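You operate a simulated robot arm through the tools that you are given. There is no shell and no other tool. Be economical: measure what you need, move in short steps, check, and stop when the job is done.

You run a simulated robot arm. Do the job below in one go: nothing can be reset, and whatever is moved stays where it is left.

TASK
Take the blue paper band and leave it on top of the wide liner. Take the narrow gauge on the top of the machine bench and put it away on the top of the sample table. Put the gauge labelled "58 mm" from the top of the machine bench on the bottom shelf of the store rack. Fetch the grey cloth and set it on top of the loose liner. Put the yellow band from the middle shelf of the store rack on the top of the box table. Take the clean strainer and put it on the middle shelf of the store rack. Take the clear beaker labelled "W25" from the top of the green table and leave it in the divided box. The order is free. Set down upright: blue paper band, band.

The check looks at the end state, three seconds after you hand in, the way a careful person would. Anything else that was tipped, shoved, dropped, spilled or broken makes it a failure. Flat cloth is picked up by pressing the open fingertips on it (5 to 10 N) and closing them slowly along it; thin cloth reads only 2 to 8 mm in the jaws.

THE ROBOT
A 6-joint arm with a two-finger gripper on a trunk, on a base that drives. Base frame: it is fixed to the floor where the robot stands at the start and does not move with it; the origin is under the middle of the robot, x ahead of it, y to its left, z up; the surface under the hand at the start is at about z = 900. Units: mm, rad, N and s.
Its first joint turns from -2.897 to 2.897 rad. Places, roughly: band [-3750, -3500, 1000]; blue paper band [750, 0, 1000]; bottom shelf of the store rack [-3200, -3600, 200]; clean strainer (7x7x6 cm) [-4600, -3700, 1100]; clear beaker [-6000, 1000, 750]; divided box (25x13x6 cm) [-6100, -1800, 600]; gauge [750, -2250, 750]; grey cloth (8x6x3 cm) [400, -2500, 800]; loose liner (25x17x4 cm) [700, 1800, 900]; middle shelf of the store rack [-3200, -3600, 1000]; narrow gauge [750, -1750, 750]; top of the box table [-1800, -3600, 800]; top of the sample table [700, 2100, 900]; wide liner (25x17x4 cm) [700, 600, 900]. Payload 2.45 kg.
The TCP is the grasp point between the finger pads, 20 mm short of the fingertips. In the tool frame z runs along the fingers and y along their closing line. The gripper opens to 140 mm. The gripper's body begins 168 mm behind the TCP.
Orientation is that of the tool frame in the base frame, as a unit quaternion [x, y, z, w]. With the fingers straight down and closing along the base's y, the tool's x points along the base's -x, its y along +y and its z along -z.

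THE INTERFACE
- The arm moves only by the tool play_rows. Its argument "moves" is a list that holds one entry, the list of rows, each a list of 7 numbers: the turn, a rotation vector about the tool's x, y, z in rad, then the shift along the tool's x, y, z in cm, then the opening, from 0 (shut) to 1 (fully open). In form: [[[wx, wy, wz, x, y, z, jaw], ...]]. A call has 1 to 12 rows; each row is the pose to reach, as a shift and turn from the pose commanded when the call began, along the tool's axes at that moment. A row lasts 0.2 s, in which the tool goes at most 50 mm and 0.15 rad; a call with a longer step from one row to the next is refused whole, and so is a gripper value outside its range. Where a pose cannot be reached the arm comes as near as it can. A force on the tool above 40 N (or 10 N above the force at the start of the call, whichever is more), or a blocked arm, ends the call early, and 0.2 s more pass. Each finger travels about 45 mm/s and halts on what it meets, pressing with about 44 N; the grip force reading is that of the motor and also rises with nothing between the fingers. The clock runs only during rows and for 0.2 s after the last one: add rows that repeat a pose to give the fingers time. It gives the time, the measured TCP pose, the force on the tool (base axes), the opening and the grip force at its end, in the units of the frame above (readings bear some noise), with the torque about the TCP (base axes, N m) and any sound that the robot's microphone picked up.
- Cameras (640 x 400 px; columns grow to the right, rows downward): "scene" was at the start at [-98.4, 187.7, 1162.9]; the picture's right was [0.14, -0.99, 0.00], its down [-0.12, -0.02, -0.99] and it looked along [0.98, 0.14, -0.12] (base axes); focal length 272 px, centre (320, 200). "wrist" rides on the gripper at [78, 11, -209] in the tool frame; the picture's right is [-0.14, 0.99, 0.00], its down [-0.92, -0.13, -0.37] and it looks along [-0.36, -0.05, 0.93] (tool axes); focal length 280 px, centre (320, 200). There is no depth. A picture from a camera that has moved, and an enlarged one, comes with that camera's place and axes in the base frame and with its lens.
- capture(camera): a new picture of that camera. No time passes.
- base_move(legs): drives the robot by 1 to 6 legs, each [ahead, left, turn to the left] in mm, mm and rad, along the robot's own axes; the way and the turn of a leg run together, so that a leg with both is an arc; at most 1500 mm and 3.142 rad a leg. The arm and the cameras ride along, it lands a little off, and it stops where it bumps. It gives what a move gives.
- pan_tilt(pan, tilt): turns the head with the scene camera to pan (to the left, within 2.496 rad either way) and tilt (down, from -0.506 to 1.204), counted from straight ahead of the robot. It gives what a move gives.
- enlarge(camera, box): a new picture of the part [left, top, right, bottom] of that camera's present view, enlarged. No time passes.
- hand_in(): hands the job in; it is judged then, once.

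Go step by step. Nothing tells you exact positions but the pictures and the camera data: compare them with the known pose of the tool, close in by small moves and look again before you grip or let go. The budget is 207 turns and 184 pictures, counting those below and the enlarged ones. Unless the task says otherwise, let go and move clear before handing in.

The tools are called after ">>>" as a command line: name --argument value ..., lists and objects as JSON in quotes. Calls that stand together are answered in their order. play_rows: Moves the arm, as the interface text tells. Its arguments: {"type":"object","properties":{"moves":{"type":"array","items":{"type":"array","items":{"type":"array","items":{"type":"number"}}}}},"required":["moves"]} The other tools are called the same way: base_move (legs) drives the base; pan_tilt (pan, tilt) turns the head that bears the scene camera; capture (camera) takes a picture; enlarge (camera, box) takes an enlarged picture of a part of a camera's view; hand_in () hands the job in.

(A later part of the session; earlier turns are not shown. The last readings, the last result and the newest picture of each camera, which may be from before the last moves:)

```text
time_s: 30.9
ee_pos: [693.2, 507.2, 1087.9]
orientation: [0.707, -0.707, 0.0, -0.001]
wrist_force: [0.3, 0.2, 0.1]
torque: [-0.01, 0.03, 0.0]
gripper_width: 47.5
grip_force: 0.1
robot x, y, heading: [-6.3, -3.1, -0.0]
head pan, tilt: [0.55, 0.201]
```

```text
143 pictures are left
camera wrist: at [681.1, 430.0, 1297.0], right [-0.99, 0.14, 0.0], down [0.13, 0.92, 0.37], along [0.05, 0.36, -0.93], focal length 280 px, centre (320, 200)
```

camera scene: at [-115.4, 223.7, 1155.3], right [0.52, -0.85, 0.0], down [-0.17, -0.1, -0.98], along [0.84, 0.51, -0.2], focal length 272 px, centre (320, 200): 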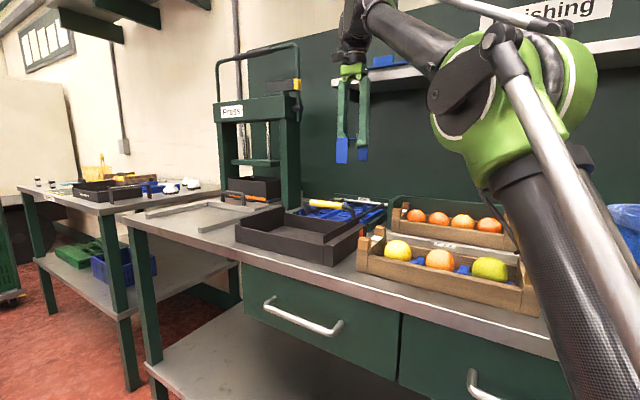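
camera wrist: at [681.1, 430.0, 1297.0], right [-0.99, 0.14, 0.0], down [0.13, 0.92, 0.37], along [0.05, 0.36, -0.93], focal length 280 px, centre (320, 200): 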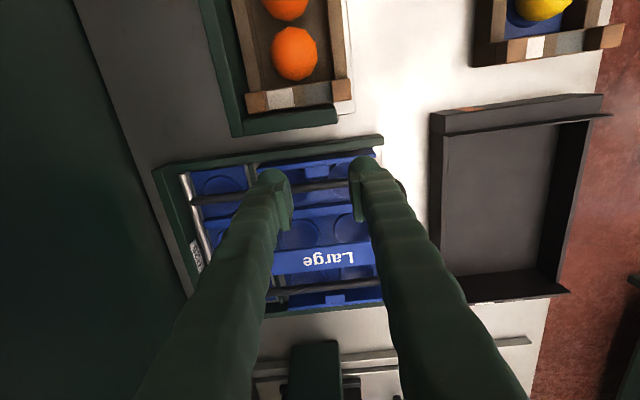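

>>> play_rows --moves '[[[0, 0, 0, 0, 0, 0, 0.5], [0, 0, 0, 0, 0, 0, 0.7], [0, 0, 0, 0, 0, 0, 0.9], [0, 0, 0, 0, 0, 0, 1], [0, 0, 0, 0, 0, 0, 1], [0, 0, 0, 0, 0, 0, 1]]]'

>>> enlarge --camera "wrist" --box '[220, 180, 420, 310]'

```text
time_s: 32.3
ee_pos: [692.9, 508.2, 1087.9]
orientation: [-0.707, 0.707, 0.0, 0.0]
wrist_force: [0.0, 0.2, 0.2]
torque: [-0.03, -0.02, -0.02]
gripper_width: 140.0
grip_force: 0.1
robot x, y, heading: [-3.8, 0.5, -0.002]
head pan, tilt: [0.55, 0.201]
```

```text
3.08 times, centred on (320, 245) of wrist
camera zoom: at [680.9, 430.1, 1297.0], right [-0.99, 0.14, 0.0], down [0.13, 0.92, 0.37], along [0.05, 0.36, -0.93], focal length 863 px, centre (320, 62)
```

zoom: 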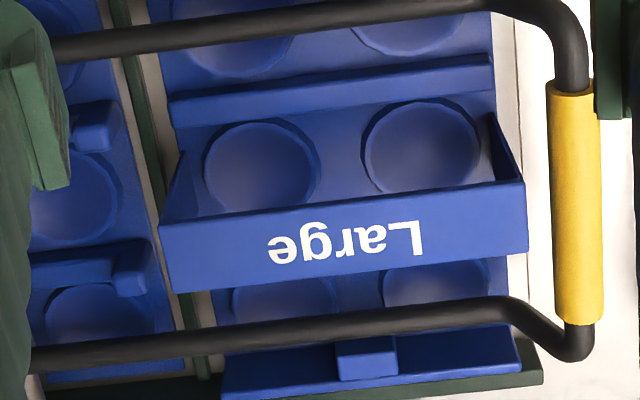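

From the side both feet rest on the wide liner with about 3 mm to spare at each end: the band is placed. I tuck the arm and look toward the machine bench on the right.

>>> play_rows --moves '[[[0, 0, 0.14, 0, 0, -4, 1], [0, 0, 0.28, 0, 1, -8, 1], [0, 0, 0.42, 2, 4, -11, 1], [0, 0, 0.56, 4, 7, -11.2, 0.9], [0, 0, 0.7, 6, 10, -11.2, 0.8], [0, 0, 0.84, 8, 13, -11.2, 0.7], [0, 0, 0.98, 10, 16, -11.2, 0.6], [0, 0, 1.12, 12, 19, -11.2, 0.5], [0, 0, 1.26, 14, 22, -11.2, 0.5], [0, 0, 1.4, 16, 25, -11.2, 0.5], [0, 0, 1.54, 18, 28, -11.2, 0.5], [0, 0, 1.57, 20.8, 29.3, -11.2, 0.5]]]'

>>> pan_tilt --pan -1.2 --tilt 0.35

>>> capture --camera "scene"

```text
time_s: 34.9
ee_pos: [399.9, 300.1, 1200.9]
orientation: [0.001, 1.0, 0.001, 0.0]
wrist_force: [-0.3, 1.2, 0.0]
torque: [-0.06, 0.08, 0.0]
gripper_width: 69.9
grip_force: 0.1
robot x, y, heading: [-4.6, -0.9, -0.002]
head pan, tilt: [0.55, 0.201]
```

```text
time_s: 36.7
ee_pos: [398.9, 300.2, 1201.4]
orientation: [0.0, 1.0, 0.0, 0.0]
wrist_force: [0.7, -0.7, -0.1]
torque: [0.0, 0.01, 0.0]
gripper_width: 69.9
grip_force: 0.1
robot x, y, heading: [-3.5, -1.6, -0.001]
head pan, tilt: [-1.201, 0.351]
```

```text
141 pictures are left
camera scene: at [-161.3, 88.1, 1141.3], right [-0.93, -0.36, 0.0], down [-0.12, 0.32, -0.94], along [0.34, -0.88, -0.34], focal length 272 px, centre (320, 200)
```

scene: 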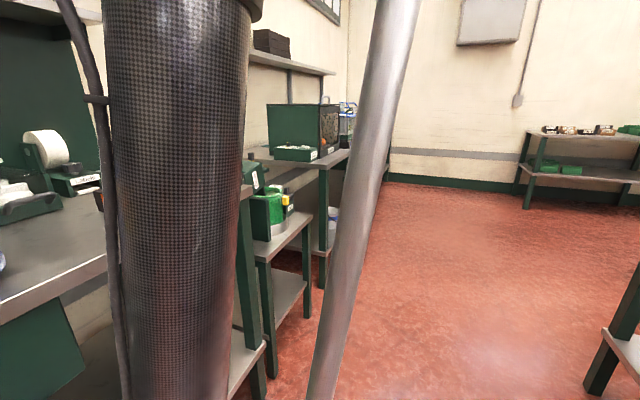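

The floor to the right is clear. I back off a little and strafe right to the machine bench.

>>> base_move --legs '[[-180, 0, 0], [0, -1000, 0], [0, -950, 0]]'

>>> pan_tilt --pan -0.1 --tilt 0.4

>>> capture --camera "scene"

>>> capture --camera "wrist"

```text
time_s: 47.6
ee_pos: [221.2, -1666.7, 1201.8]
orientation: [0.001, 1.0, 0.0, -0.001]
wrist_force: [0.6, 0.4, 0.5]
torque: [0.02, 0.0, 0.0]
gripper_width: 70.0
grip_force: 0.1
robot x, y, heading: [-184.4, -1959.4, -0.002]
head pan, tilt: [-1.201, 0.351]
```

```text
time_s: 48.9
ee_pos: [221.8, -1666.6, 1201.7]
orientation: [0.001, 1.0, 0.0, -0.001]
wrist_force: [-0.1, -1.1, 0.4]
torque: [-0.01, -0.02, -0.03]
gripper_width: 70.1
grip_force: 0.1
robot x, y, heading: [-184.0, -1968.7, 0.002]
head pan, tilt: [-0.099, 0.4]
```

```text
140 pictures are left
camera scene: at [-280.6, -1800.1, 1136.8], right [-0.1, -0.99, 0.0], down [-0.39, 0.04, -0.92], along [0.92, -0.09, -0.39], focal length 272 px, centre (320, 200)
```

scene: 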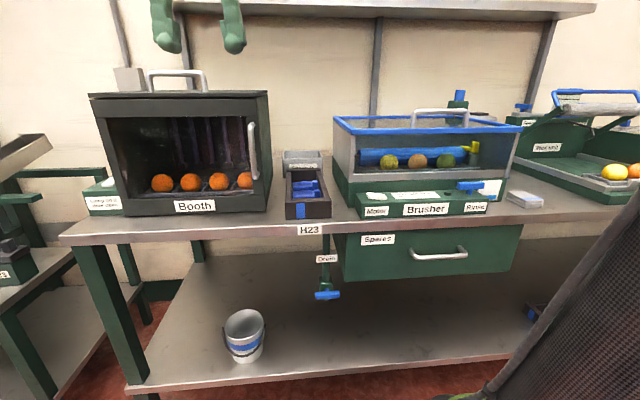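

```text
139 pictures are left
camera wrist: at [142.8, -1654.8, 1409.6], right [0.14, 0.99, 0.0], down [0.92, -0.13, 0.37], along [0.37, -0.05, -0.93], focal length 280 px, centre (320, 200)
```

wrist: 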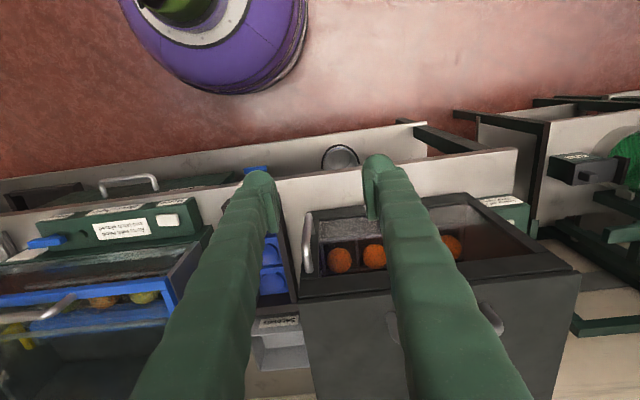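

>>> enlarge --camera "scene" --box '[270, 140, 350, 240]'

>>> enlarge --camera "scene" --box '[330, 90, 560, 230]'

>>> enlarge --camera "scene" --box '[500, 80, 640, 220]'

```text
4.00 times, centred on (310, 190) of scene
camera zoom: at [-280.6, -1800.1, 1136.8], right [-0.1, -0.99, 0.0], down [-0.39, 0.04, -0.92], along [0.92, -0.09, -0.39], focal length 1090 px, centre (360, 240)
```

zoom: 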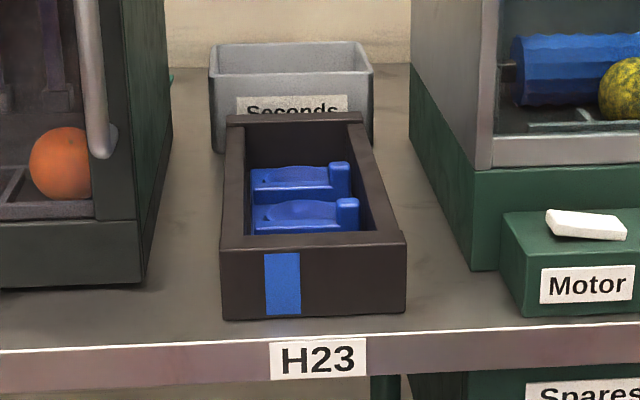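

```text
2.78 times, centred on (445, 160) of scene
camera zoom: at [-280.6, -1800.1, 1136.8], right [-0.1, -0.99, 0.0], down [-0.39, 0.04, -0.92], along [0.92, -0.09, -0.39], focal length 758 px, centre (-28, 311)
```

zoom: 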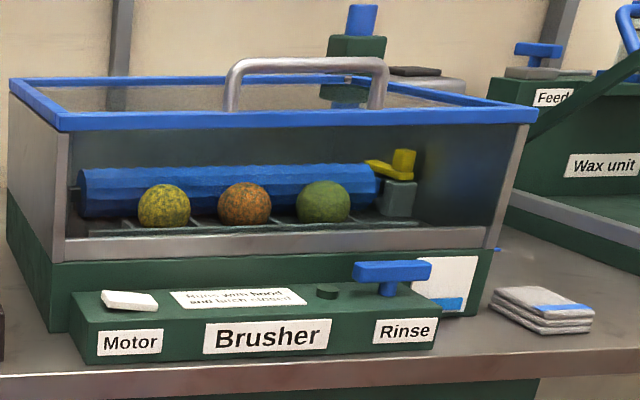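

```text
2.86 times, centred on (570, 150) of scene
camera zoom: at [-280.6, -1800.1, 1136.8], right [-0.1, -0.99, 0.0], down [-0.39, 0.04, -0.92], along [0.92, -0.09, -0.39], focal length 779 px, centre (-394, 343)
```

zoom: 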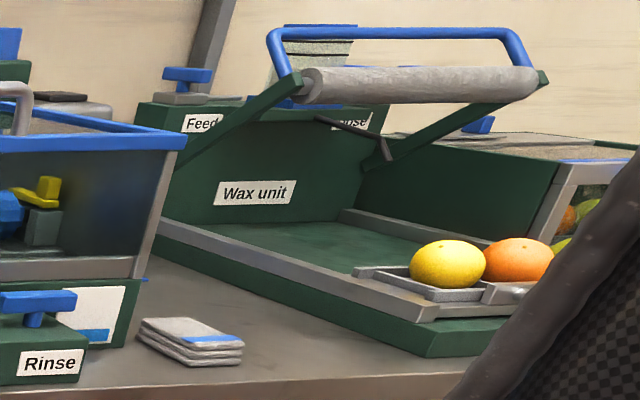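

The grey cloth is the folded stack right of the Brusher; the H23 box holds two blue pieces that may be gauges. I move the hand forward to look from above.

>>> play_rows --moves '[[[0, 0, 0, -2.5, -1.5, -3, 0.5], [0, 0, 0, -5, -3, -6, 0.5], [0, 0, 0, -8, -5, -9, 0.5], [0, 0, 0, -12, -7.5, -10, 0.5], [0, 0, 0, -16, -10, -10, 0.5], [0, 0, 0, -20, -13, -10, 0.5], [0, 0, 0, -24, -16, -10, 0.5], [0, 0, 0, -28, -18.3, -10, 0.5]]]'

>>> capture --camera "wrist"

```text
time_s: 50.7
ee_pos: [500.8, -1849.3, 1301.4]
orientation: [0.0, 1.0, 0.0, -0.001]
wrist_force: [-0.2, 0.1, 0.7]
torque: [-0.03, -0.17, 0.03]
gripper_width: 69.9
grip_force: 0.1
robot x, y, heading: [-183.8, -1966.1, 0.0]
head pan, tilt: [-0.099, 0.4]
```

```text
135 pictures are left
camera wrist: at [422.0, -1838.9, 1509.9], right [0.14, 0.99, 0.0], down [0.92, -0.13, 0.37], along [0.37, -0.05, -0.93], focal length 280 px, centre (320, 200)
```

wrist: 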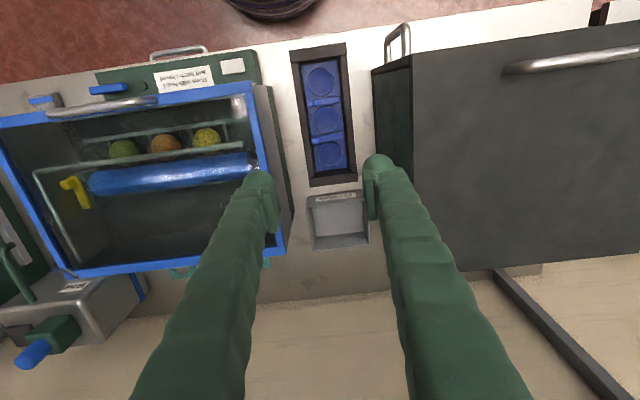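

>>> enlarge --camera "wrist" --box '[0, 30, 290, 210]'

>>> enlarge --camera "wrist" --box '[0, 200, 230, 380]'

>>> enlarge --camera "wrist" --box '[260, 20, 460, 260]'

```text
2.21 times, centred on (145, 120) of wrist
camera zoom: at [422.0, -1838.9, 1509.9], right [0.14, 0.99, 0.0], down [0.92, -0.13, 0.37], along [0.37, -0.05, -0.93], focal length 619 px, centre (706, 377)
```

zoom: 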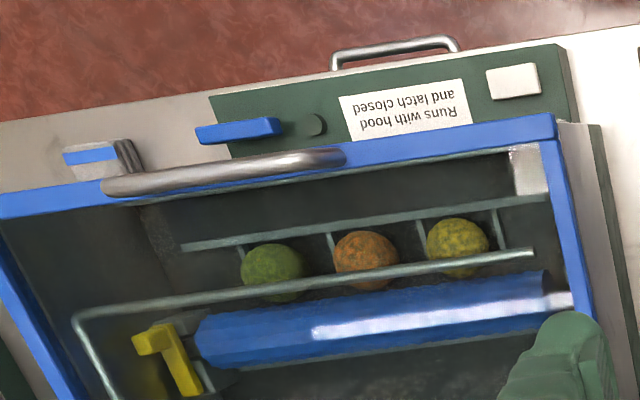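

```text
2.22 times, centred on (115, 290) of wrist
camera zoom: at [422.0, -1838.9, 1509.9], right [0.14, 0.99, 0.0], down [0.92, -0.13, 0.37], along [0.37, -0.05, -0.93], focal length 623 px, centre (776, 0)
```

zoom: 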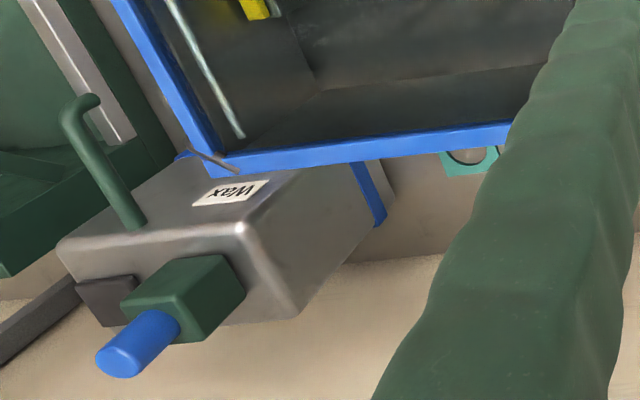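

```text
1.67 times, centred on (360, 140) of wrist
camera zoom: at [422.0, -1838.9, 1509.9], right [0.14, 0.99, 0.0], down [0.92, -0.13, 0.37], along [0.37, -0.05, -0.93], focal length 467 px, centre (253, 300)
```

zoom: 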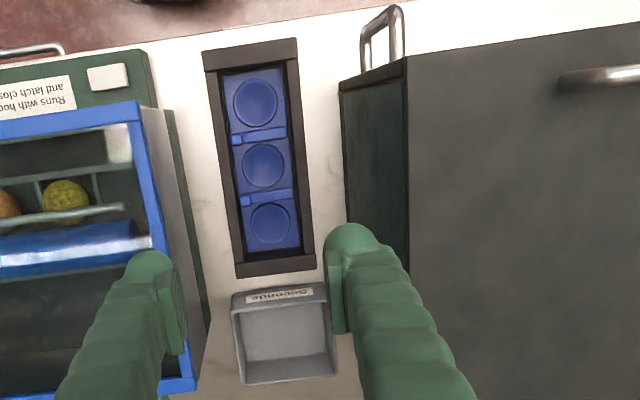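

I see teal ring plates behind the Brusher, probably the gauges. First I check the overhead shelf's position with the head tilted up.

>>> pan_tilt --pan -0.1 --tilt -0.05

>>> capture --camera "scene"

>>> enlarge --camera "wrist" --box '[150, 240, 290, 300]'

```text
time_s: 51.6
ee_pos: [501.2, -1849.3, 1301.5]
orientation: [0.001, 1.0, 0.0, 0.0]
wrist_force: [-0.4, 0.3, 0.1]
torque: [-0.01, 0.04, -0.05]
gripper_width: 70.0
grip_force: 0.2
robot x, y, heading: [-181.2, -1966.4, -0.005]
head pan, tilt: [-0.099, -0.051]
```

```text
131 pictures are left
camera scene: at [-284.4, -1799.7, 1178.2], right [-0.1, -0.99, 0.0], down [0.05, -0.01, -1.0], along [0.99, -0.1, 0.05], focal length 272 px, centre (320, 200)
```

scene: 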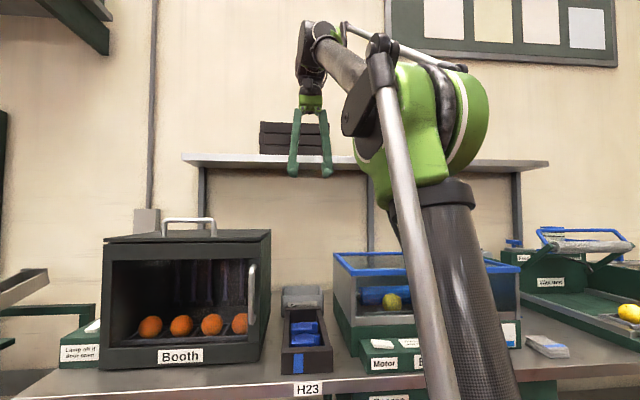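

```text
4.57 times, centred on (220, 270) of wrist
camera zoom: at [422.7, -1838.6, 1509.4], right [0.14, 0.99, 0.0], down [0.92, -0.13, 0.37], along [0.36, -0.05, -0.93], focal length 1282 px, centre (777, -120)
```

zoom: 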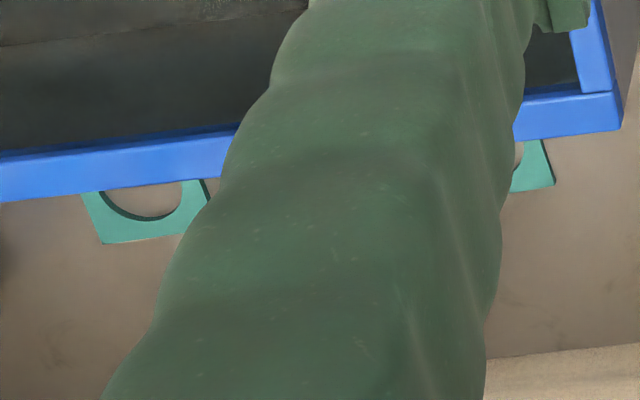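

Two flat teal ring plates lie behind the Brusher at about (860, -2310) and (860, -2058). I pull the hand back and drive closer, aligned with the gap at H23.

>>> play_rows --moves '[[[0, 0, 0, 4, 0, 0, 0.5], [0, 0, 0, 9, 0, 0, 0.5], [0, 0, 0, 14, 0, 0, 0.5], [0, 0, 0, 18, 0, 0, 0.5]]]'

>>> base_move --legs '[[180, 100, 0]]'

>>> pan_tilt --pan -0.1 --tilt 0.2

>>> capture --camera "scene"

>>> capture --camera "wrist"

```text
time_s: 52.6
ee_pos: [321.1, -1852.1, 1300.8]
orientation: [0.001, 1.0, 0.0, 0.0]
wrist_force: [1.4, 0.0, -0.4]
torque: [-0.02, 0.11, -0.01]
gripper_width: 69.9
grip_force: 0.2
robot x, y, heading: [-182.7, -1964.8, -0.004]
head pan, tilt: [-0.099, -0.051]
```

```text
time_s: 54.2
ee_pos: [500.8, -1750.3, 1300.5]
orientation: [-0.001, 1.0, 0.0, 0.0]
wrist_force: [-0.4, -0.4, -0.4]
torque: [0.01, -0.01, 0.01]
gripper_width: 69.8
grip_force: 0.1
robot x, y, heading: [-1.9, -1865.3, -0.001]
head pan, tilt: [-0.099, -0.051]
```

```text
time_s: 55.0
ee_pos: [501.6, -1749.5, 1301.0]
orientation: [-0.001, 1.0, 0.0, -0.001]
wrist_force: [0.6, -0.9, -0.6]
torque: [0.0, -0.06, 0.0]
gripper_width: 70.1
grip_force: 0.1
robot x, y, heading: [-3.5, -1864.5, -0.001]
head pan, tilt: [-0.099, 0.201]
```

```text
129 pictures are left
camera scene: at [-100.0, -1700.3, 1155.4], right [-0.1, -1.0, 0.0], down [-0.2, 0.02, -0.98], along [0.98, -0.1, -0.2], focal length 272 px, centre (320, 200)
```

scene: 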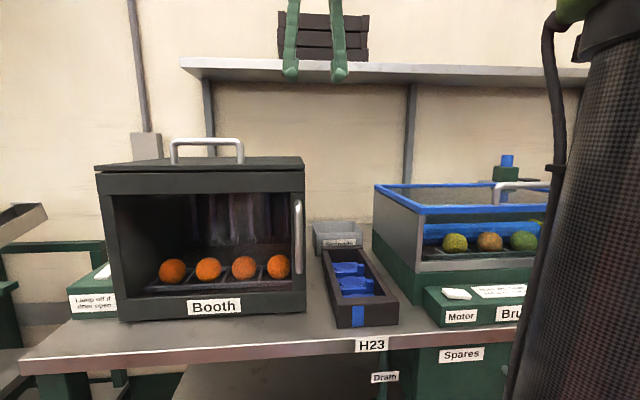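

```text
128 pictures are left
camera wrist: at [421.7, -1737.6, 1508.3], right [0.14, 0.99, 0.0], down [0.92, -0.13, 0.37], along [0.37, -0.05, -0.93], focal length 280 px, centre (320, 200)
```

wrist: 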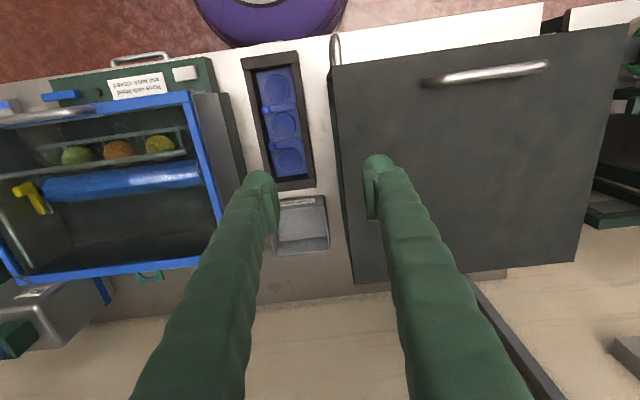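

The shelf is far back (x > 1000), so there is room. I move the hand above the Brusher's rear and open wide to look at the two gauges.

>>> play_rows --moves '[[[0, 0, 0, -1, -4, 0, 0.6], [0, 0, 0, -2, -8.5, 0, 0.7], [0, 0, 0, -3, -13, 0, 0.8], [0, 0, 0, -4, -17.5, 0, 0.9], [0, 0, 0, -5.5, -22, 0, 1], [0, 0, 0, -7, -26.5, 0, 1], [0, 0, 0, -9, -31, 0, 1], [0, 0, 0, -11, -35.5, 0, 1], [0, 0, 0, -13, -39, 0, 1], [0, 0, 0, -15, -43, 0, 1]]]'

>>> capture --camera "wrist"

```text
time_s: 57.2
ee_pos: [652.7, -2179.3, 1300.8]
orientation: [-0.001, 1.0, 0.0, 0.001]
wrist_force: [-1.0, 0.9, 1.1]
torque: [-0.11, -0.15, -0.02]
gripper_width: 140.0
grip_force: 0.1
robot x, y, heading: [-4.9, -1865.8, 0.006]
head pan, tilt: [-0.099, 0.201]
```

```text
127 pictures are left
camera wrist: at [572.8, -2167.8, 1508.7], right [0.14, 0.99, 0.0], down [0.92, -0.13, 0.37], along [0.37, -0.05, -0.93], focal length 280 px, centre (320, 200)
```

wrist: 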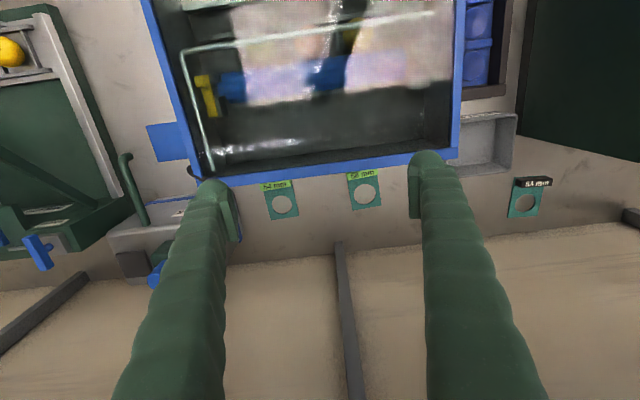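

Three gauges show up behind the machines. I enlarge them.

>>> enlarge --camera "wrist" --box '[250, 160, 400, 240]'

>>> enlarge --camera "wrist" --box '[460, 150, 600, 240]'

```text
4.27 times, centred on (325, 200) of wrist
camera zoom: at [572.8, -2167.8, 1508.7], right [0.14, 0.99, 0.0], down [0.92, -0.13, 0.37], along [0.37, -0.05, -0.93], focal length 1196 px, centre (299, 200)
```

zoom: 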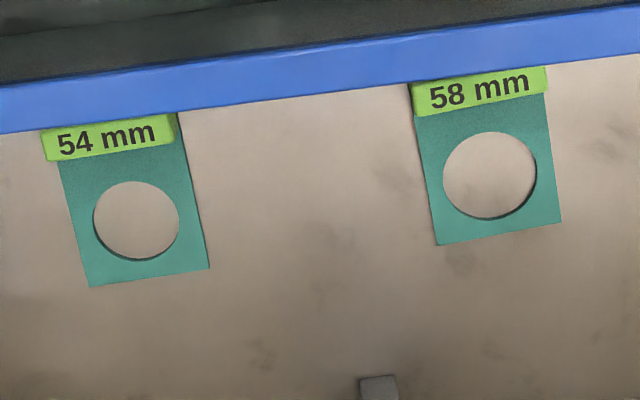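

```text
4.44 times, centred on (530, 195) of wrist
camera zoom: at [572.8, -2167.8, 1508.7], right [0.14, 0.99, 0.0], down [0.92, -0.13, 0.37], along [0.37, -0.05, -0.93], focal length 1246 px, centre (-613, 222)
```

zoom: 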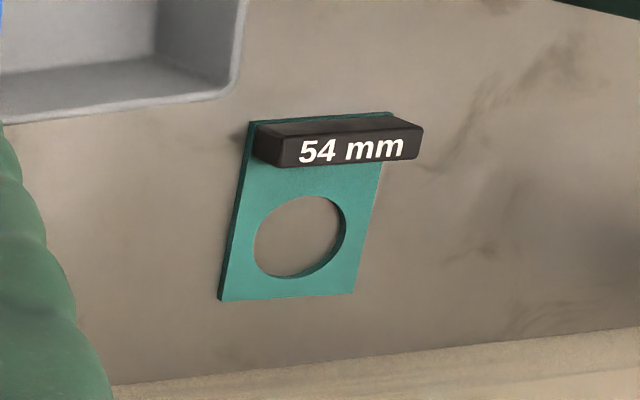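

The "58 mm" gauge is the lime one at about (837, -2093); the black-handled 54 mm at (862, -1670) fits the narrow gauge's place best. It lies half behind the booth, so I will come in low through the H23 gap with the wrist turned 180°. First reposition hand and base.

>>> play_rows --moves '[[[0, 0, 0, 1, 4, 0, 1], [0, 0, 0, 2, 8.5, 0, 1], [0, 0, 0, 3, 13, 0, 1], [0, 0, 0, 4, 17.5, 0, 1], [0, 0, 0, 5.5, 22, 0, 1], [0, 0, 0, 7, 26.5, 0, 1], [0, 0, 0, 9, 31, 0, 1], [0, 0, 0, 11, 35.5, 0, 1], [0, 0, 0, 13, 39, 0, 1], [0, 0, 0, 14, 43, 0, 1]]]'

>>> base_move --legs '[[0, -115, 0]]'

>>> play_rows --moves '[[[0, 0, -0.15, 0, 0, 0, 1], [0, 0, -0.3, 0, 0, 0, 1], [0, 0, -0.45, 0, 0, 0, 1], [0, 0, -0.6, 0, 0, 0, 1], [0, 0, -0.75, 0, 0, 0, 1], [0, 0, -0.9, 0, 0, 0, 1], [0, 0, -1.05, 0, 0, 0, 1], [0, 0, -1.2, 0, 0, 0, 1], [0, 0, -1.35, 0, 0, 0, 1], [0, 0, -1.5, 0, 0, 0, 1], [0, 0, -1.57, 0, 0, 0, 1]]]'

>>> capture --camera "wrist"

```text
time_s: 59.4
ee_pos: [510.3, -1749.7, 1299.7]
orientation: [-0.001, 1.0, 0.001, 0.0]
wrist_force: [-0.2, 0.0, -0.2]
torque: [0.04, 0.01, 0.04]
gripper_width: 140.2
grip_force: 0.0
robot x, y, heading: [-0.2, -1868.9, 0.003]
head pan, tilt: [-0.099, 0.201]
```

```text
time_s: 60.6
ee_pos: [511.2, -1864.3, 1297.8]
orientation: [-0.001, 1.0, 0.0, 0.0]
wrist_force: [-0.2, -0.8, -0.3]
torque: [0.02, -0.01, 0.02]
gripper_width: 140.0
grip_force: 0.1
robot x, y, heading: [-0.0, -1982.7, 0.004]
head pan, tilt: [-0.099, 0.201]
```

```text
time_s: 63.0
ee_pos: [511.7, -1864.8, 1297.4]
orientation: [0.708, -0.706, 0.0, -0.001]
wrist_force: [-0.8, -0.5, 0.2]
torque: [-0.01, 0.02, -0.02]
gripper_width: 140.0
grip_force: 0.1
robot x, y, heading: [-1.7, -1982.4, 0.002]
head pan, tilt: [-0.099, 0.201]
```

```text
124 pictures are left
camera wrist: at [500.0, -1941.8, 1506.4], right [-0.99, 0.13, 0.0], down [0.12, 0.92, 0.37], along [0.05, 0.37, -0.93], focal length 280 px, centre (320, 200)
```

wrist: 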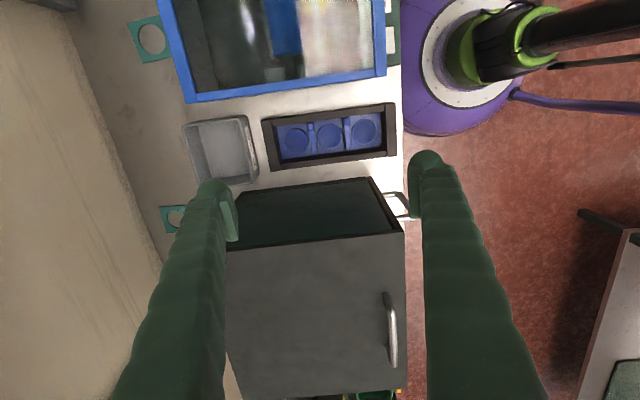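

The booth's back is at x≈720, so there is room with this 90° orientation, closing across the handle. I lower into the H23 gap.

>>> play_rows --moves '[[[0, 0, 0, -2.5, 0, 3, 0.9], [0, 0, 0, -2.5, 0, 8, 0.8], [0, 0, 0, -2.5, 0, 13, 0.7], [0, 0, 0, -2.5, 0, 18, 0.6], [0, 0, 0, -2.5, 0, 23, 0.55], [0, 0, 0, -2.5, 0, 28, 0.55], [0, 0, 0, -2.5, 0, 32, 0.55]]]'

>>> capture --camera "wrist"

>>> capture --camera "scene"

```text
time_s: 64.6
ee_pos: [510.7, -1839.9, 978.5]
orientation: [0.708, -0.706, 0.001, 0.0]
wrist_force: [-0.4, 0.1, 0.1]
torque: [-0.02, 0.02, 0.03]
gripper_width: 76.8
grip_force: 0.1
robot x, y, heading: [-0.4, -1979.8, 0.007]
head pan, tilt: [-0.099, 0.201]
```

```text
123 pictures are left
camera wrist: at [498.9, -1917.7, 1185.8], right [-0.99, 0.14, 0.0], down [0.13, 0.92, 0.37], along [0.05, 0.37, -0.93], focal length 280 px, centre (320, 200)
```

wrist: 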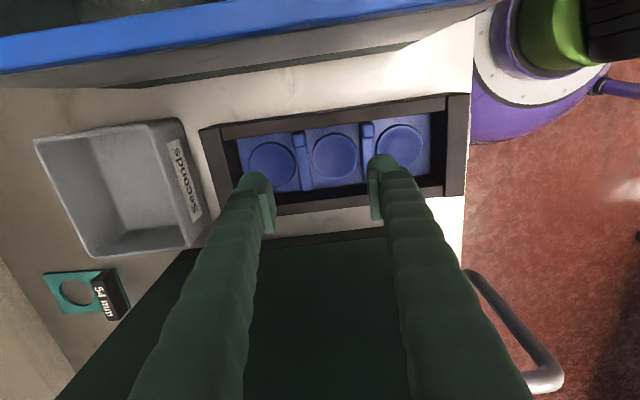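

```text
122 pictures are left
camera scene: at [-100.0, -1815.7, 1155.3], right [-0.1, -1.0, 0.0], down [-0.2, 0.02, -0.98], along [0.98, -0.09, -0.2], focal length 272 px, centre (320, 200)
```

scene: 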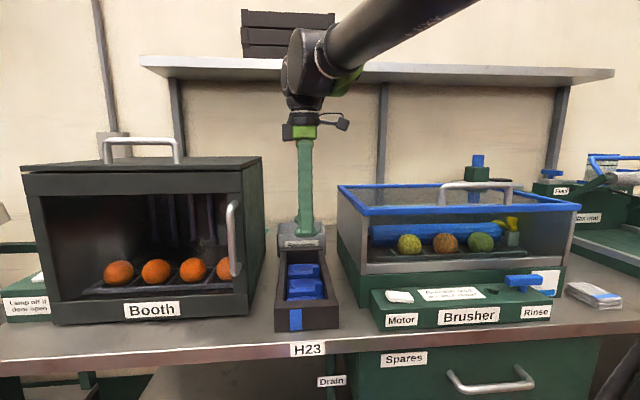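

The gauge's black handle is near (850, -1675). I slide forward over the Seconds bin at this height.

>>> play_rows --moves '[[[0, 0, 0, 0, -4, 0, 0.55], [0, 0, 0, 0, -8.5, 0, 0.55], [0, 0, 0, 0, -13, 0, 0.55], [0, 0, 0, 0, -17.5, 0, 0.55], [0, 0, 0, 0, -22, 0, 0.55], [0, 0, 0, 0, -26.5, 0, 0.55], [0, 0, 0, 0, -31, 0, 0.55], [0, 0, 0, 0, -33.5, 0, 0.55]]]'

>>> capture --camera "wrist"

>>> capture --camera "scene"

```text
time_s: 66.4
ee_pos: [847.0, -1838.9, 978.0]
orientation: [0.707, -0.707, -0.001, 0.001]
wrist_force: [-0.1, 0.8, 1.1]
torque: [0.04, -0.07, 0.03]
gripper_width: 76.9
grip_force: 0.0
robot x, y, heading: [-1.5, -1978.3, 0.0]
head pan, tilt: [-0.099, 0.201]
```

```text
121 pictures are left
camera wrist: at [835.4, -1916.8, 1187.1], right [-0.99, 0.14, 0.0], down [0.13, 0.92, 0.37], along [0.05, 0.36, -0.93], focal length 280 px, centre (320, 200)
```

wrist: 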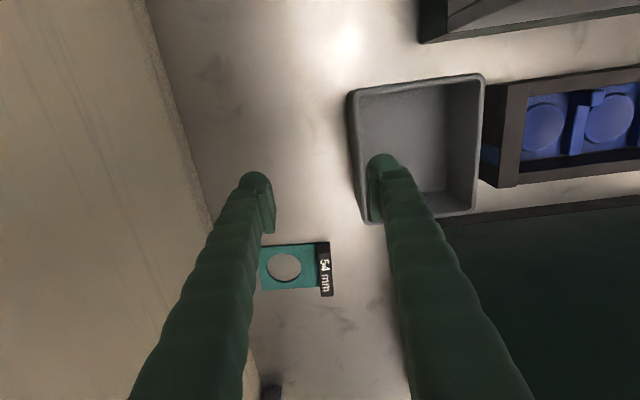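

```text
120 pictures are left
camera scene: at [-100.1, -1815.8, 1155.3], right [-0.1, -1.0, 0.0], down [-0.2, 0.02, -0.98], along [0.98, -0.09, -0.2], focal length 272 px, centre (320, 200)
```

scene: 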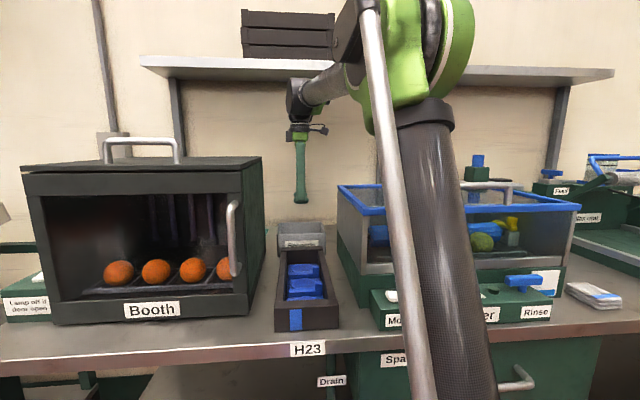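

>>> play_rows --moves '[[[0, 0, 0, -4, -0.5, 0, 0.5], [0, 0, 0, -8, -1, 0, 0.45], [0, 0, 0, -12, -1.6, 0, 0.4], [0, 0, 0, -16.1, -1.6, 0, 0.4], [0, 0, 0, -16.1, -1.6, 4, 0.4], [0, 0, 0, -16.1, -1.6, 8, 0.4], [0, 0, 0, -16.1, -1.6, 8.5, 0.4]]]'

>>> capture --camera "wrist"

```text
time_s: 68.0
ee_pos: [861.9, -1678.3, 893.1]
orientation: [0.708, -0.706, 0.0, 0.0]
wrist_force: [-0.1, 0.0, 0.3]
torque: [0.01, 0.0, 0.0]
gripper_width: 55.9
grip_force: 0.0
robot x, y, heading: [-2.1, -1982.1, 0.002]
head pan, tilt: [-0.099, 0.201]
```

```text
119 pictures are left
camera wrist: at [850.3, -1755.1, 1101.5], right [-0.99, 0.14, 0.0], down [0.13, 0.92, 0.37], along [0.05, 0.36, -0.93], focal length 280 px, centre (320, 200)
```

wrist: 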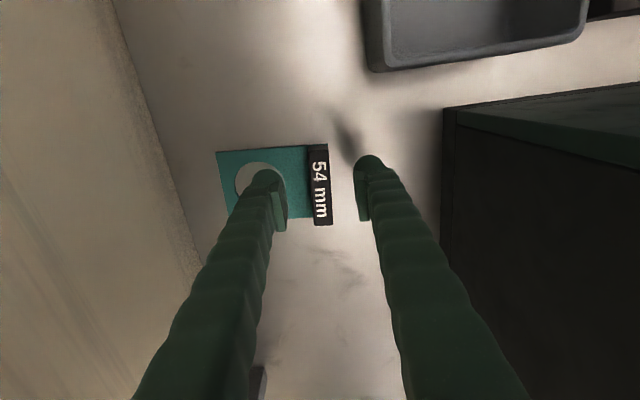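

Aligned. I descend toward the handle, watching for contact.

>>> play_rows --moves '[[[0, 0, 0, 0, 0, 2, 0.4], [0, 0, 0, 0, 0, 3.2, 0.4], [0, 0, 0, 0, 0, 4.0, 0.4], [0, 0, 0, 0, 0, 4.3, 0.4]]]'

>>> capture --camera "wrist"

>>> enlarge --camera "scene" --box '[240, 100, 360, 260]'

```text
time_s: 69.0
ee_pos: [862.3, -1678.1, 855.5]
orientation: [0.708, -0.706, 0.001, -0.001]
wrist_force: [0.0, 0.4, 0.3]
torque: [-0.01, 0.0, -0.06]
gripper_width: 56.2
grip_force: 0.1
robot x, y, heading: [-1.1, -1979.6, 0.003]
head pan, tilt: [-0.099, 0.201]
```

```text
118 pictures are left
camera wrist: at [850.3, -1755.4, 1063.4], right [-0.99, 0.14, 0.0], down [0.13, 0.92, 0.37], along [0.05, 0.37, -0.93], focal length 280 px, centre (320, 200)
```

wrist: 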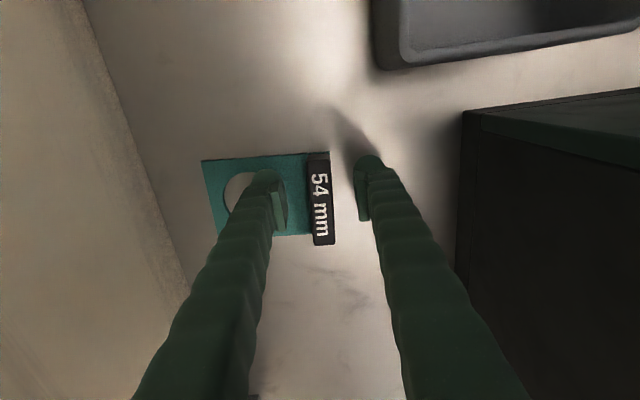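

```text
2.50 times, centred on (300, 180) of scene
camera zoom: at [-100.4, -1815.9, 1155.3], right [-0.1, -1.0, 0.0], down [-0.2, 0.02, -0.98], along [0.98, -0.09, -0.2], focal length 681 px, centre (370, 250)
```

zoom: 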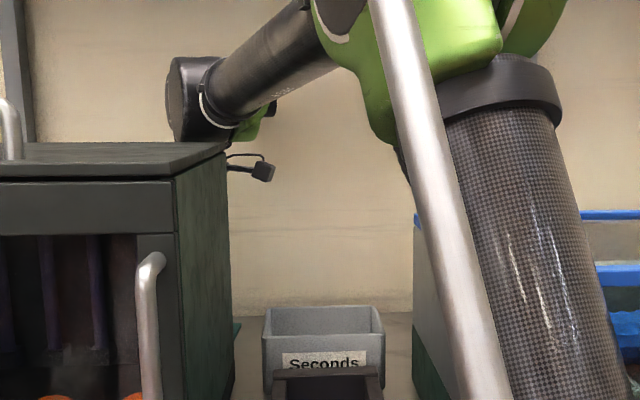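

>>> play_rows --moves '[[[0, 0, 0, 0, 0, 0.4, 0.4], [0, 0, 0, 0, 0, 0.8, 0.4], [0, 0, 0, 0, 0, 1.2, 0.4], [0, 0, 0, 0, 0, 1.6, 0.4], [0, 0, 0, 0, 0, 1.6, 0.4]]]'

>>> capture --camera "wrist"

```text
time_s: 70.2
ee_pos: [862.4, -1678.1, 856.3]
orientation: [0.709, -0.706, 0.001, -0.001]
wrist_force: [0.3, 0.4, -0.1]
torque: [-0.01, 0.0, 0.0]
gripper_width: 55.9
grip_force: 0.0
robot x, y, heading: [0.1, -1980.3, -0.0]
head pan, tilt: [-0.099, 0.201]
```

```text
116 pictures are left
camera wrist: at [848.8, -1756.0, 1063.7], right [-0.99, 0.14, -0.01], down [0.12, 0.92, 0.37], along [0.06, 0.37, -0.93], focal length 280 px, centre (320, 200)
```

wrist: 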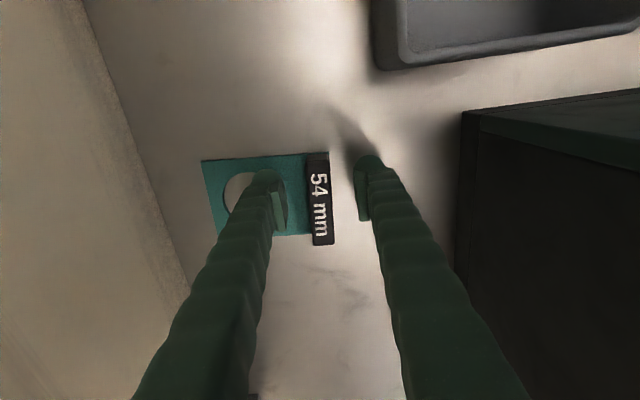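

The hand stopped at z 856 with no tip force, so a link is probably resting on the booth's corner. I rise and lean the wrist away from the booth (about 17°) before going down again.

>>> play_rows --moves '[[[0, 0, 0, 0, 0, -2.5, 0.4], [0, -0.12, 0, 0, 0, -4, 0.4], [0, -0.24, 0, 0, 0, -4, 0.4], [0, -0.35, 0, 0, 0, -4, 0.4], [0, -0.35, 0, 0, 0, -4, 0.4]]]'

>>> capture --camera "wrist"

>>> enlarge --camera "scene" --box '[240, 60, 400, 220]'

```text
time_s: 71.4
ee_pos: [863.1, -1677.5, 874.8]
orientation: [0.697, -0.696, -0.124, -0.124]
wrist_force: [0.4, 1.1, 0.6]
torque: [0.0, 0.0, 0.01]
gripper_width: 56.0
grip_force: 0.0
robot x, y, heading: [-2.7, -1982.9, 0.007]
head pan, tilt: [-0.099, 0.201]
```

```text
115 pictures are left
camera wrist: at [850.6, -1822.2, 1043.1], right [-0.99, 0.13, 0.05], down [0.13, 0.74, 0.66], along [0.05, 0.66, -0.75], focal length 280 px, centre (320, 200)
```

wrist: 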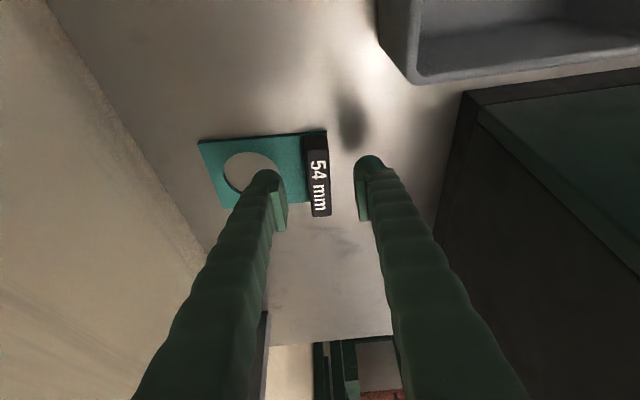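

```text
2.50 times, centred on (320, 140) of scene
camera zoom: at [-99.7, -1815.6, 1155.3], right [-0.1, -1.0, 0.0], down [-0.2, 0.02, -0.98], along [0.98, -0.09, -0.2], focal length 681 px, centre (320, 350)
```

zoom: 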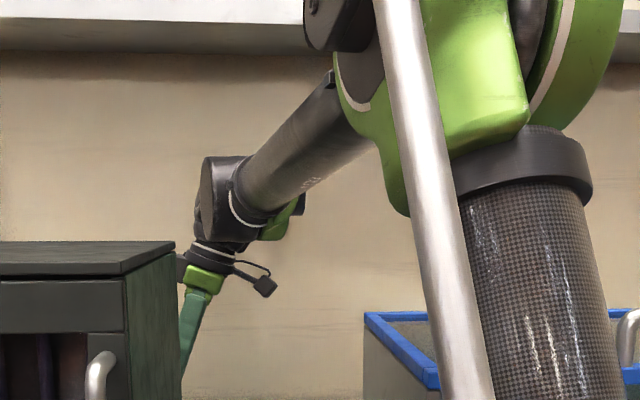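

Now the wrist clears the booth. I descend vertically again.

>>> play_rows --moves '[[[0, 0, 0, 0.34, 0, 0.94, 0.4], [0, 0, 0, 0.68, 0, 1.88, 0.4], [0, 0, 0, 0.95, 0, 2.63, 0.4], [0, 0, 0, 1.16, 0, 3.2, 0.4], [0, 0, 0, 1.16, 0, 3.2, 0.4]]]'

>>> capture --camera "wrist"

```text
time_s: 72.4
ee_pos: [860.5, -1678.1, 846.2]
orientation: [0.697, -0.695, -0.124, -0.124]
wrist_force: [0.7, -2.3, 29.6]
torque: [-0.27, -1.14, -0.06]
gripper_width: 57.3
grip_force: 1.1
robot x, y, heading: [-1.8, -1983.5, 0.003]
head pan, tilt: [-0.099, 0.201]
stopped in row 4: the force on the tool passed its limit at 53 N (the readings are from after the stop); the commanded pose is now the measured one
```

```text
113 pictures are left
camera wrist: at [849.4, -1822.8, 1015.0], right [-0.99, 0.13, 0.05], down [0.12, 0.74, 0.66], along [0.05, 0.66, -0.75], focal length 280 px, centre (320, 200)
```

wrist: 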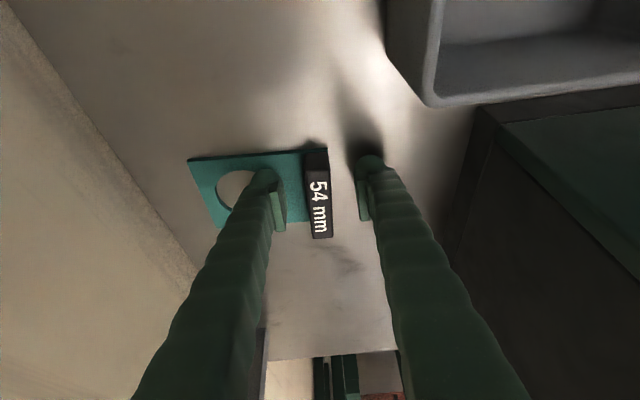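

The far finger touches the gauge plate at z≈822. I rise 4 mm and close on the handle.

>>> play_rows --moves '[[[0, 0, 0, -0.14, 0, -0.38, 0.4], [0, 0, 0, -0.14, 0, -0.38, 0.3], [0, 0, 0, -0.14, 0, -0.38, 0.2], [0, 0, 0, -0.14, 0, -0.38, 0.1], [0, 0, 0, -0.14, 0, -0.38, 0.08], [0, 0, 0, -0.14, 0, -0.38, 0.08]]]'

>>> capture --camera "wrist"

```text
time_s: 73.8
ee_pos: [862.9, -1677.4, 848.4]
orientation: [0.697, -0.695, -0.124, -0.124]
wrist_force: [-0.4, 0.2, 0.0]
torque: [-0.01, 0.04, 0.0]
gripper_width: 18.4
grip_force: 43.9
robot x, y, heading: [-5.2, -1984.7, 0.005]
head pan, tilt: [-0.099, 0.201]
```

```text
112 pictures are left
camera wrist: at [850.2, -1822.1, 1017.3], right [-0.99, 0.13, 0.05], down [0.13, 0.74, 0.66], along [0.05, 0.66, -0.75], focal length 280 px, centre (320, 200)
```

wrist: 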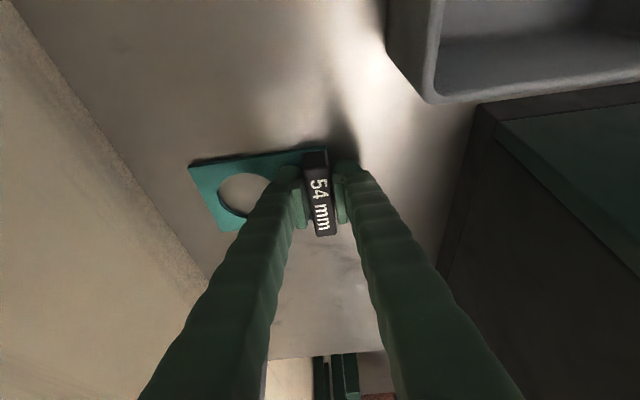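

Gripped at 18 mm. I lift, slide out to the gap and go back up.

>>> play_rows --moves '[[[0, 0, 0, -0.7, 0, -1.9, 0.08], [0, 0, 0, -2, 0, -5.6, 0.08], [0, 0, 0, -3.74, 0, -10.3, 0.08], [0, 0, 0, 0.02, 0, -11.7, 0.08], [0, 0, 0, 3.8, 0, -13, 0.08], [0, 0, 0, 7.5, 0, -14.4, 0.08], [0, 0, 0, 11.3, 0, -15.8, 0.08], [0, 0, 0, 11.3, 0, -15.8, 0.08]]]'

>>> capture --camera "wrist"

```text
refused: row 3 steps farther than a row can; nothing moved
```

```text
111 pictures are left
camera wrist: at [850.2, -1822.1, 1017.3], right [-0.99, 0.13, 0.05], down [0.13, 0.74, 0.66], along [0.05, 0.66, -0.75], focal length 280 px, centre (320, 200)
```

wrist: 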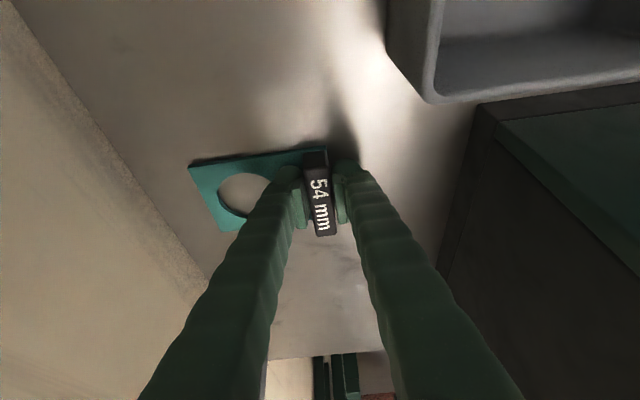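

>>> play_rows --moves '[[[0, 0, 0, -0.7, 0, -1.9, 0.08], [0, 0, 0, -2, 0, -5.6, 0.08], [0, 0, 0, -3.5, 0, -9.6, 0.08], [0, 0, 0, 0.02, 0, -11, 0.08], [0, 0, 0, 3.8, 0, -12.4, 0.08], [0, 0, 0, 7.5, 0, -13.8, 0.08], [0, 0, 0, 11.3, 0, -15.2, 0.08], [0, 0, 0, 11.3, 0, -15.2, 0.08]]]'

>>> capture --camera "wrist"

```text
time_s: 75.6
ee_pos: [861.2, -1837.9, 953.4]
orientation: [0.696, -0.696, -0.123, -0.124]
wrist_force: [-0.1, -0.2, 0.0]
torque: [-0.01, -0.02, 0.04]
gripper_width: 18.3
grip_force: 43.8
robot x, y, heading: [-0.9, -1982.8, 0.008]
head pan, tilt: [-0.099, 0.201]
```

```text
110 pictures are left
camera wrist: at [849.5, -1982.3, 1121.4], right [-0.99, 0.13, 0.05], down [0.13, 0.74, 0.66], along [0.05, 0.66, -0.75], focal length 280 px, centre (320, 200)
```

wrist: 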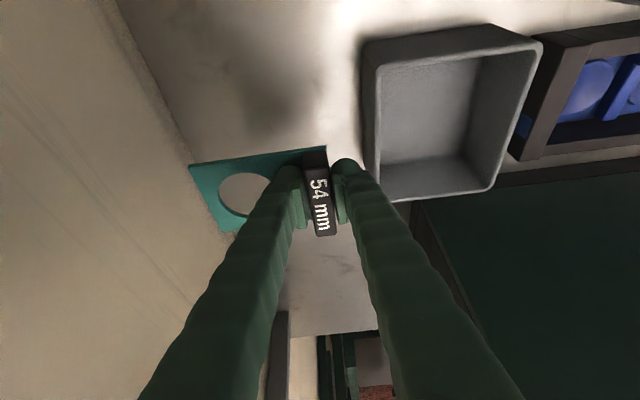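

Holding the narrow gauge. I straighten the wrist and back out of the gap, then raise.

>>> play_rows --moves '[[[0, 0.12, 0, -0.7, 0, -1.9, 0.08], [0, 0.24, 0, -0.9, 0, -2.5, 0.08], [0, 0.35, 0, -0.9, 1, -2.5, 0.08], [0, 0.35, 0, -0.9, 5.5, -2.5, 0.08], [0, 0.35, 0, -0.9, 10, -2.5, 0.08], [0, 0.35, 0, -0.9, 14.5, -2.5, 0.08], [0, 0.35, 0, -0.9, 19, -2.5, 0.08], [0, 0.35, 0, -0.9, 23.5, -2.5, 0.08], [0, 0.35, 0, -0.9, 28, -2.5, 0.08], [0, 0.35, 0, -0.9, 32, -2.5, 0.08]]]'

>>> play_rows --moves '[[[0, 0, 0.15, 0, 0, -4.5, 0.08], [0, 0, 0.3, 0, 0, -9, 0.08], [0, 0, 0.45, 0, 3, -13, 0.08], [0, 0, 0.6, 0, 6, -16.5, 0.08], [0, 0, 0.75, 0, 9, -20, 0.08], [0, 0, 0.9, 0, 12, -22, 0.08], [0, 0, 1.05, 0, 15, -22, 0.08], [0, 0, 1.2, 0, 18, -22, 0.08], [0, 0, 1.35, 0, 18, -22, 0.08], [0, 0, 1.5, 0, 18, -22, 0.08], [0, 0, 1.57, 0, 18, -22, 0.08]]]'

>>> capture --camera "scene"

```text
time_s: 77.8
ee_pos: [541.4, -1837.3, 978.8]
orientation: [0.708, -0.706, -0.002, -0.001]
wrist_force: [0.4, 0.1, 0.8]
torque: [-0.06, 0.08, 0.0]
gripper_width: 18.1
grip_force: 43.4
robot x, y, heading: [-5.1, -1982.8, 0.005]
head pan, tilt: [-0.099, 0.201]
```

```text
time_s: 80.2
ee_pos: [361.2, -1836.9, 1197.4]
orientation: [-0.001, 1.0, 0.002, 0.001]
wrist_force: [-0.3, -0.4, 0.0]
torque: [0.0, -0.03, 0.02]
gripper_width: 18.4
grip_force: 42.8
robot x, y, heading: [-7.3, -1980.3, 0.004]
head pan, tilt: [-0.099, 0.201]
```

```text
109 pictures are left
camera scene: at [-100.0, -1815.8, 1155.3], right [-0.1, -1.0, 0.0], down [-0.2, 0.02, -0.98], along [0.98, -0.09, -0.2], focal length 272 px, centre (320, 200)
```

scene: 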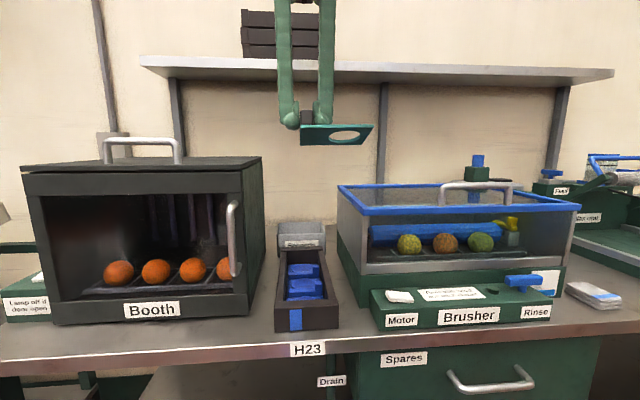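

Holding it well. I drive left to the sample table.

>>> base_move --legs '[[-200, 0, 0], [0, 1330, 0], [0, 1330, 0], [0, 1300, 0]]'

>>> pan_tilt --pan 0.05 --tilt 0.35

>>> capture --camera "scene"

```text
time_s: 100.6
ee_pos: [121.5, 2146.0, 1199.4]
orientation: [-0.01, 1.0, 0.0, 0.001]
wrist_force: [0.0, 0.0, -0.9]
torque: [0.03, -0.01, -0.03]
gripper_width: 18.5
grip_force: 43.3
robot x, y, heading: [-240.9, 1998.0, 0.019]
head pan, tilt: [-0.099, 0.201]
```

```text
time_s: 101.3
ee_pos: [120.3, 2146.2, 1200.0]
orientation: [-0.009, 1.0, 0.001, 0.001]
wrist_force: [-1.0, 0.3, -1.0]
torque: [0.01, 0.02, -0.01]
gripper_width: 18.2
grip_force: 43.2
robot x, y, heading: [-242.1, 1995.6, 0.018]
head pan, tilt: [0.051, 0.351]
```

```text
108 pictures are left
camera scene: at [-341.1, 2175.0, 1141.4], right [0.07, -1.0, 0.0], down [-0.34, -0.02, -0.94], along [0.94, 0.07, -0.34], focal length 272 px, centre (320, 200)
```

scene: 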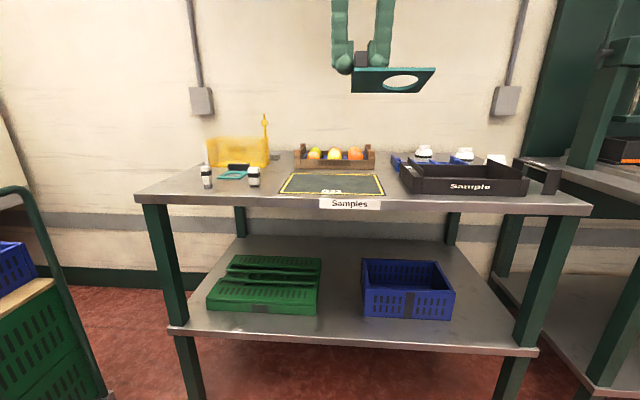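

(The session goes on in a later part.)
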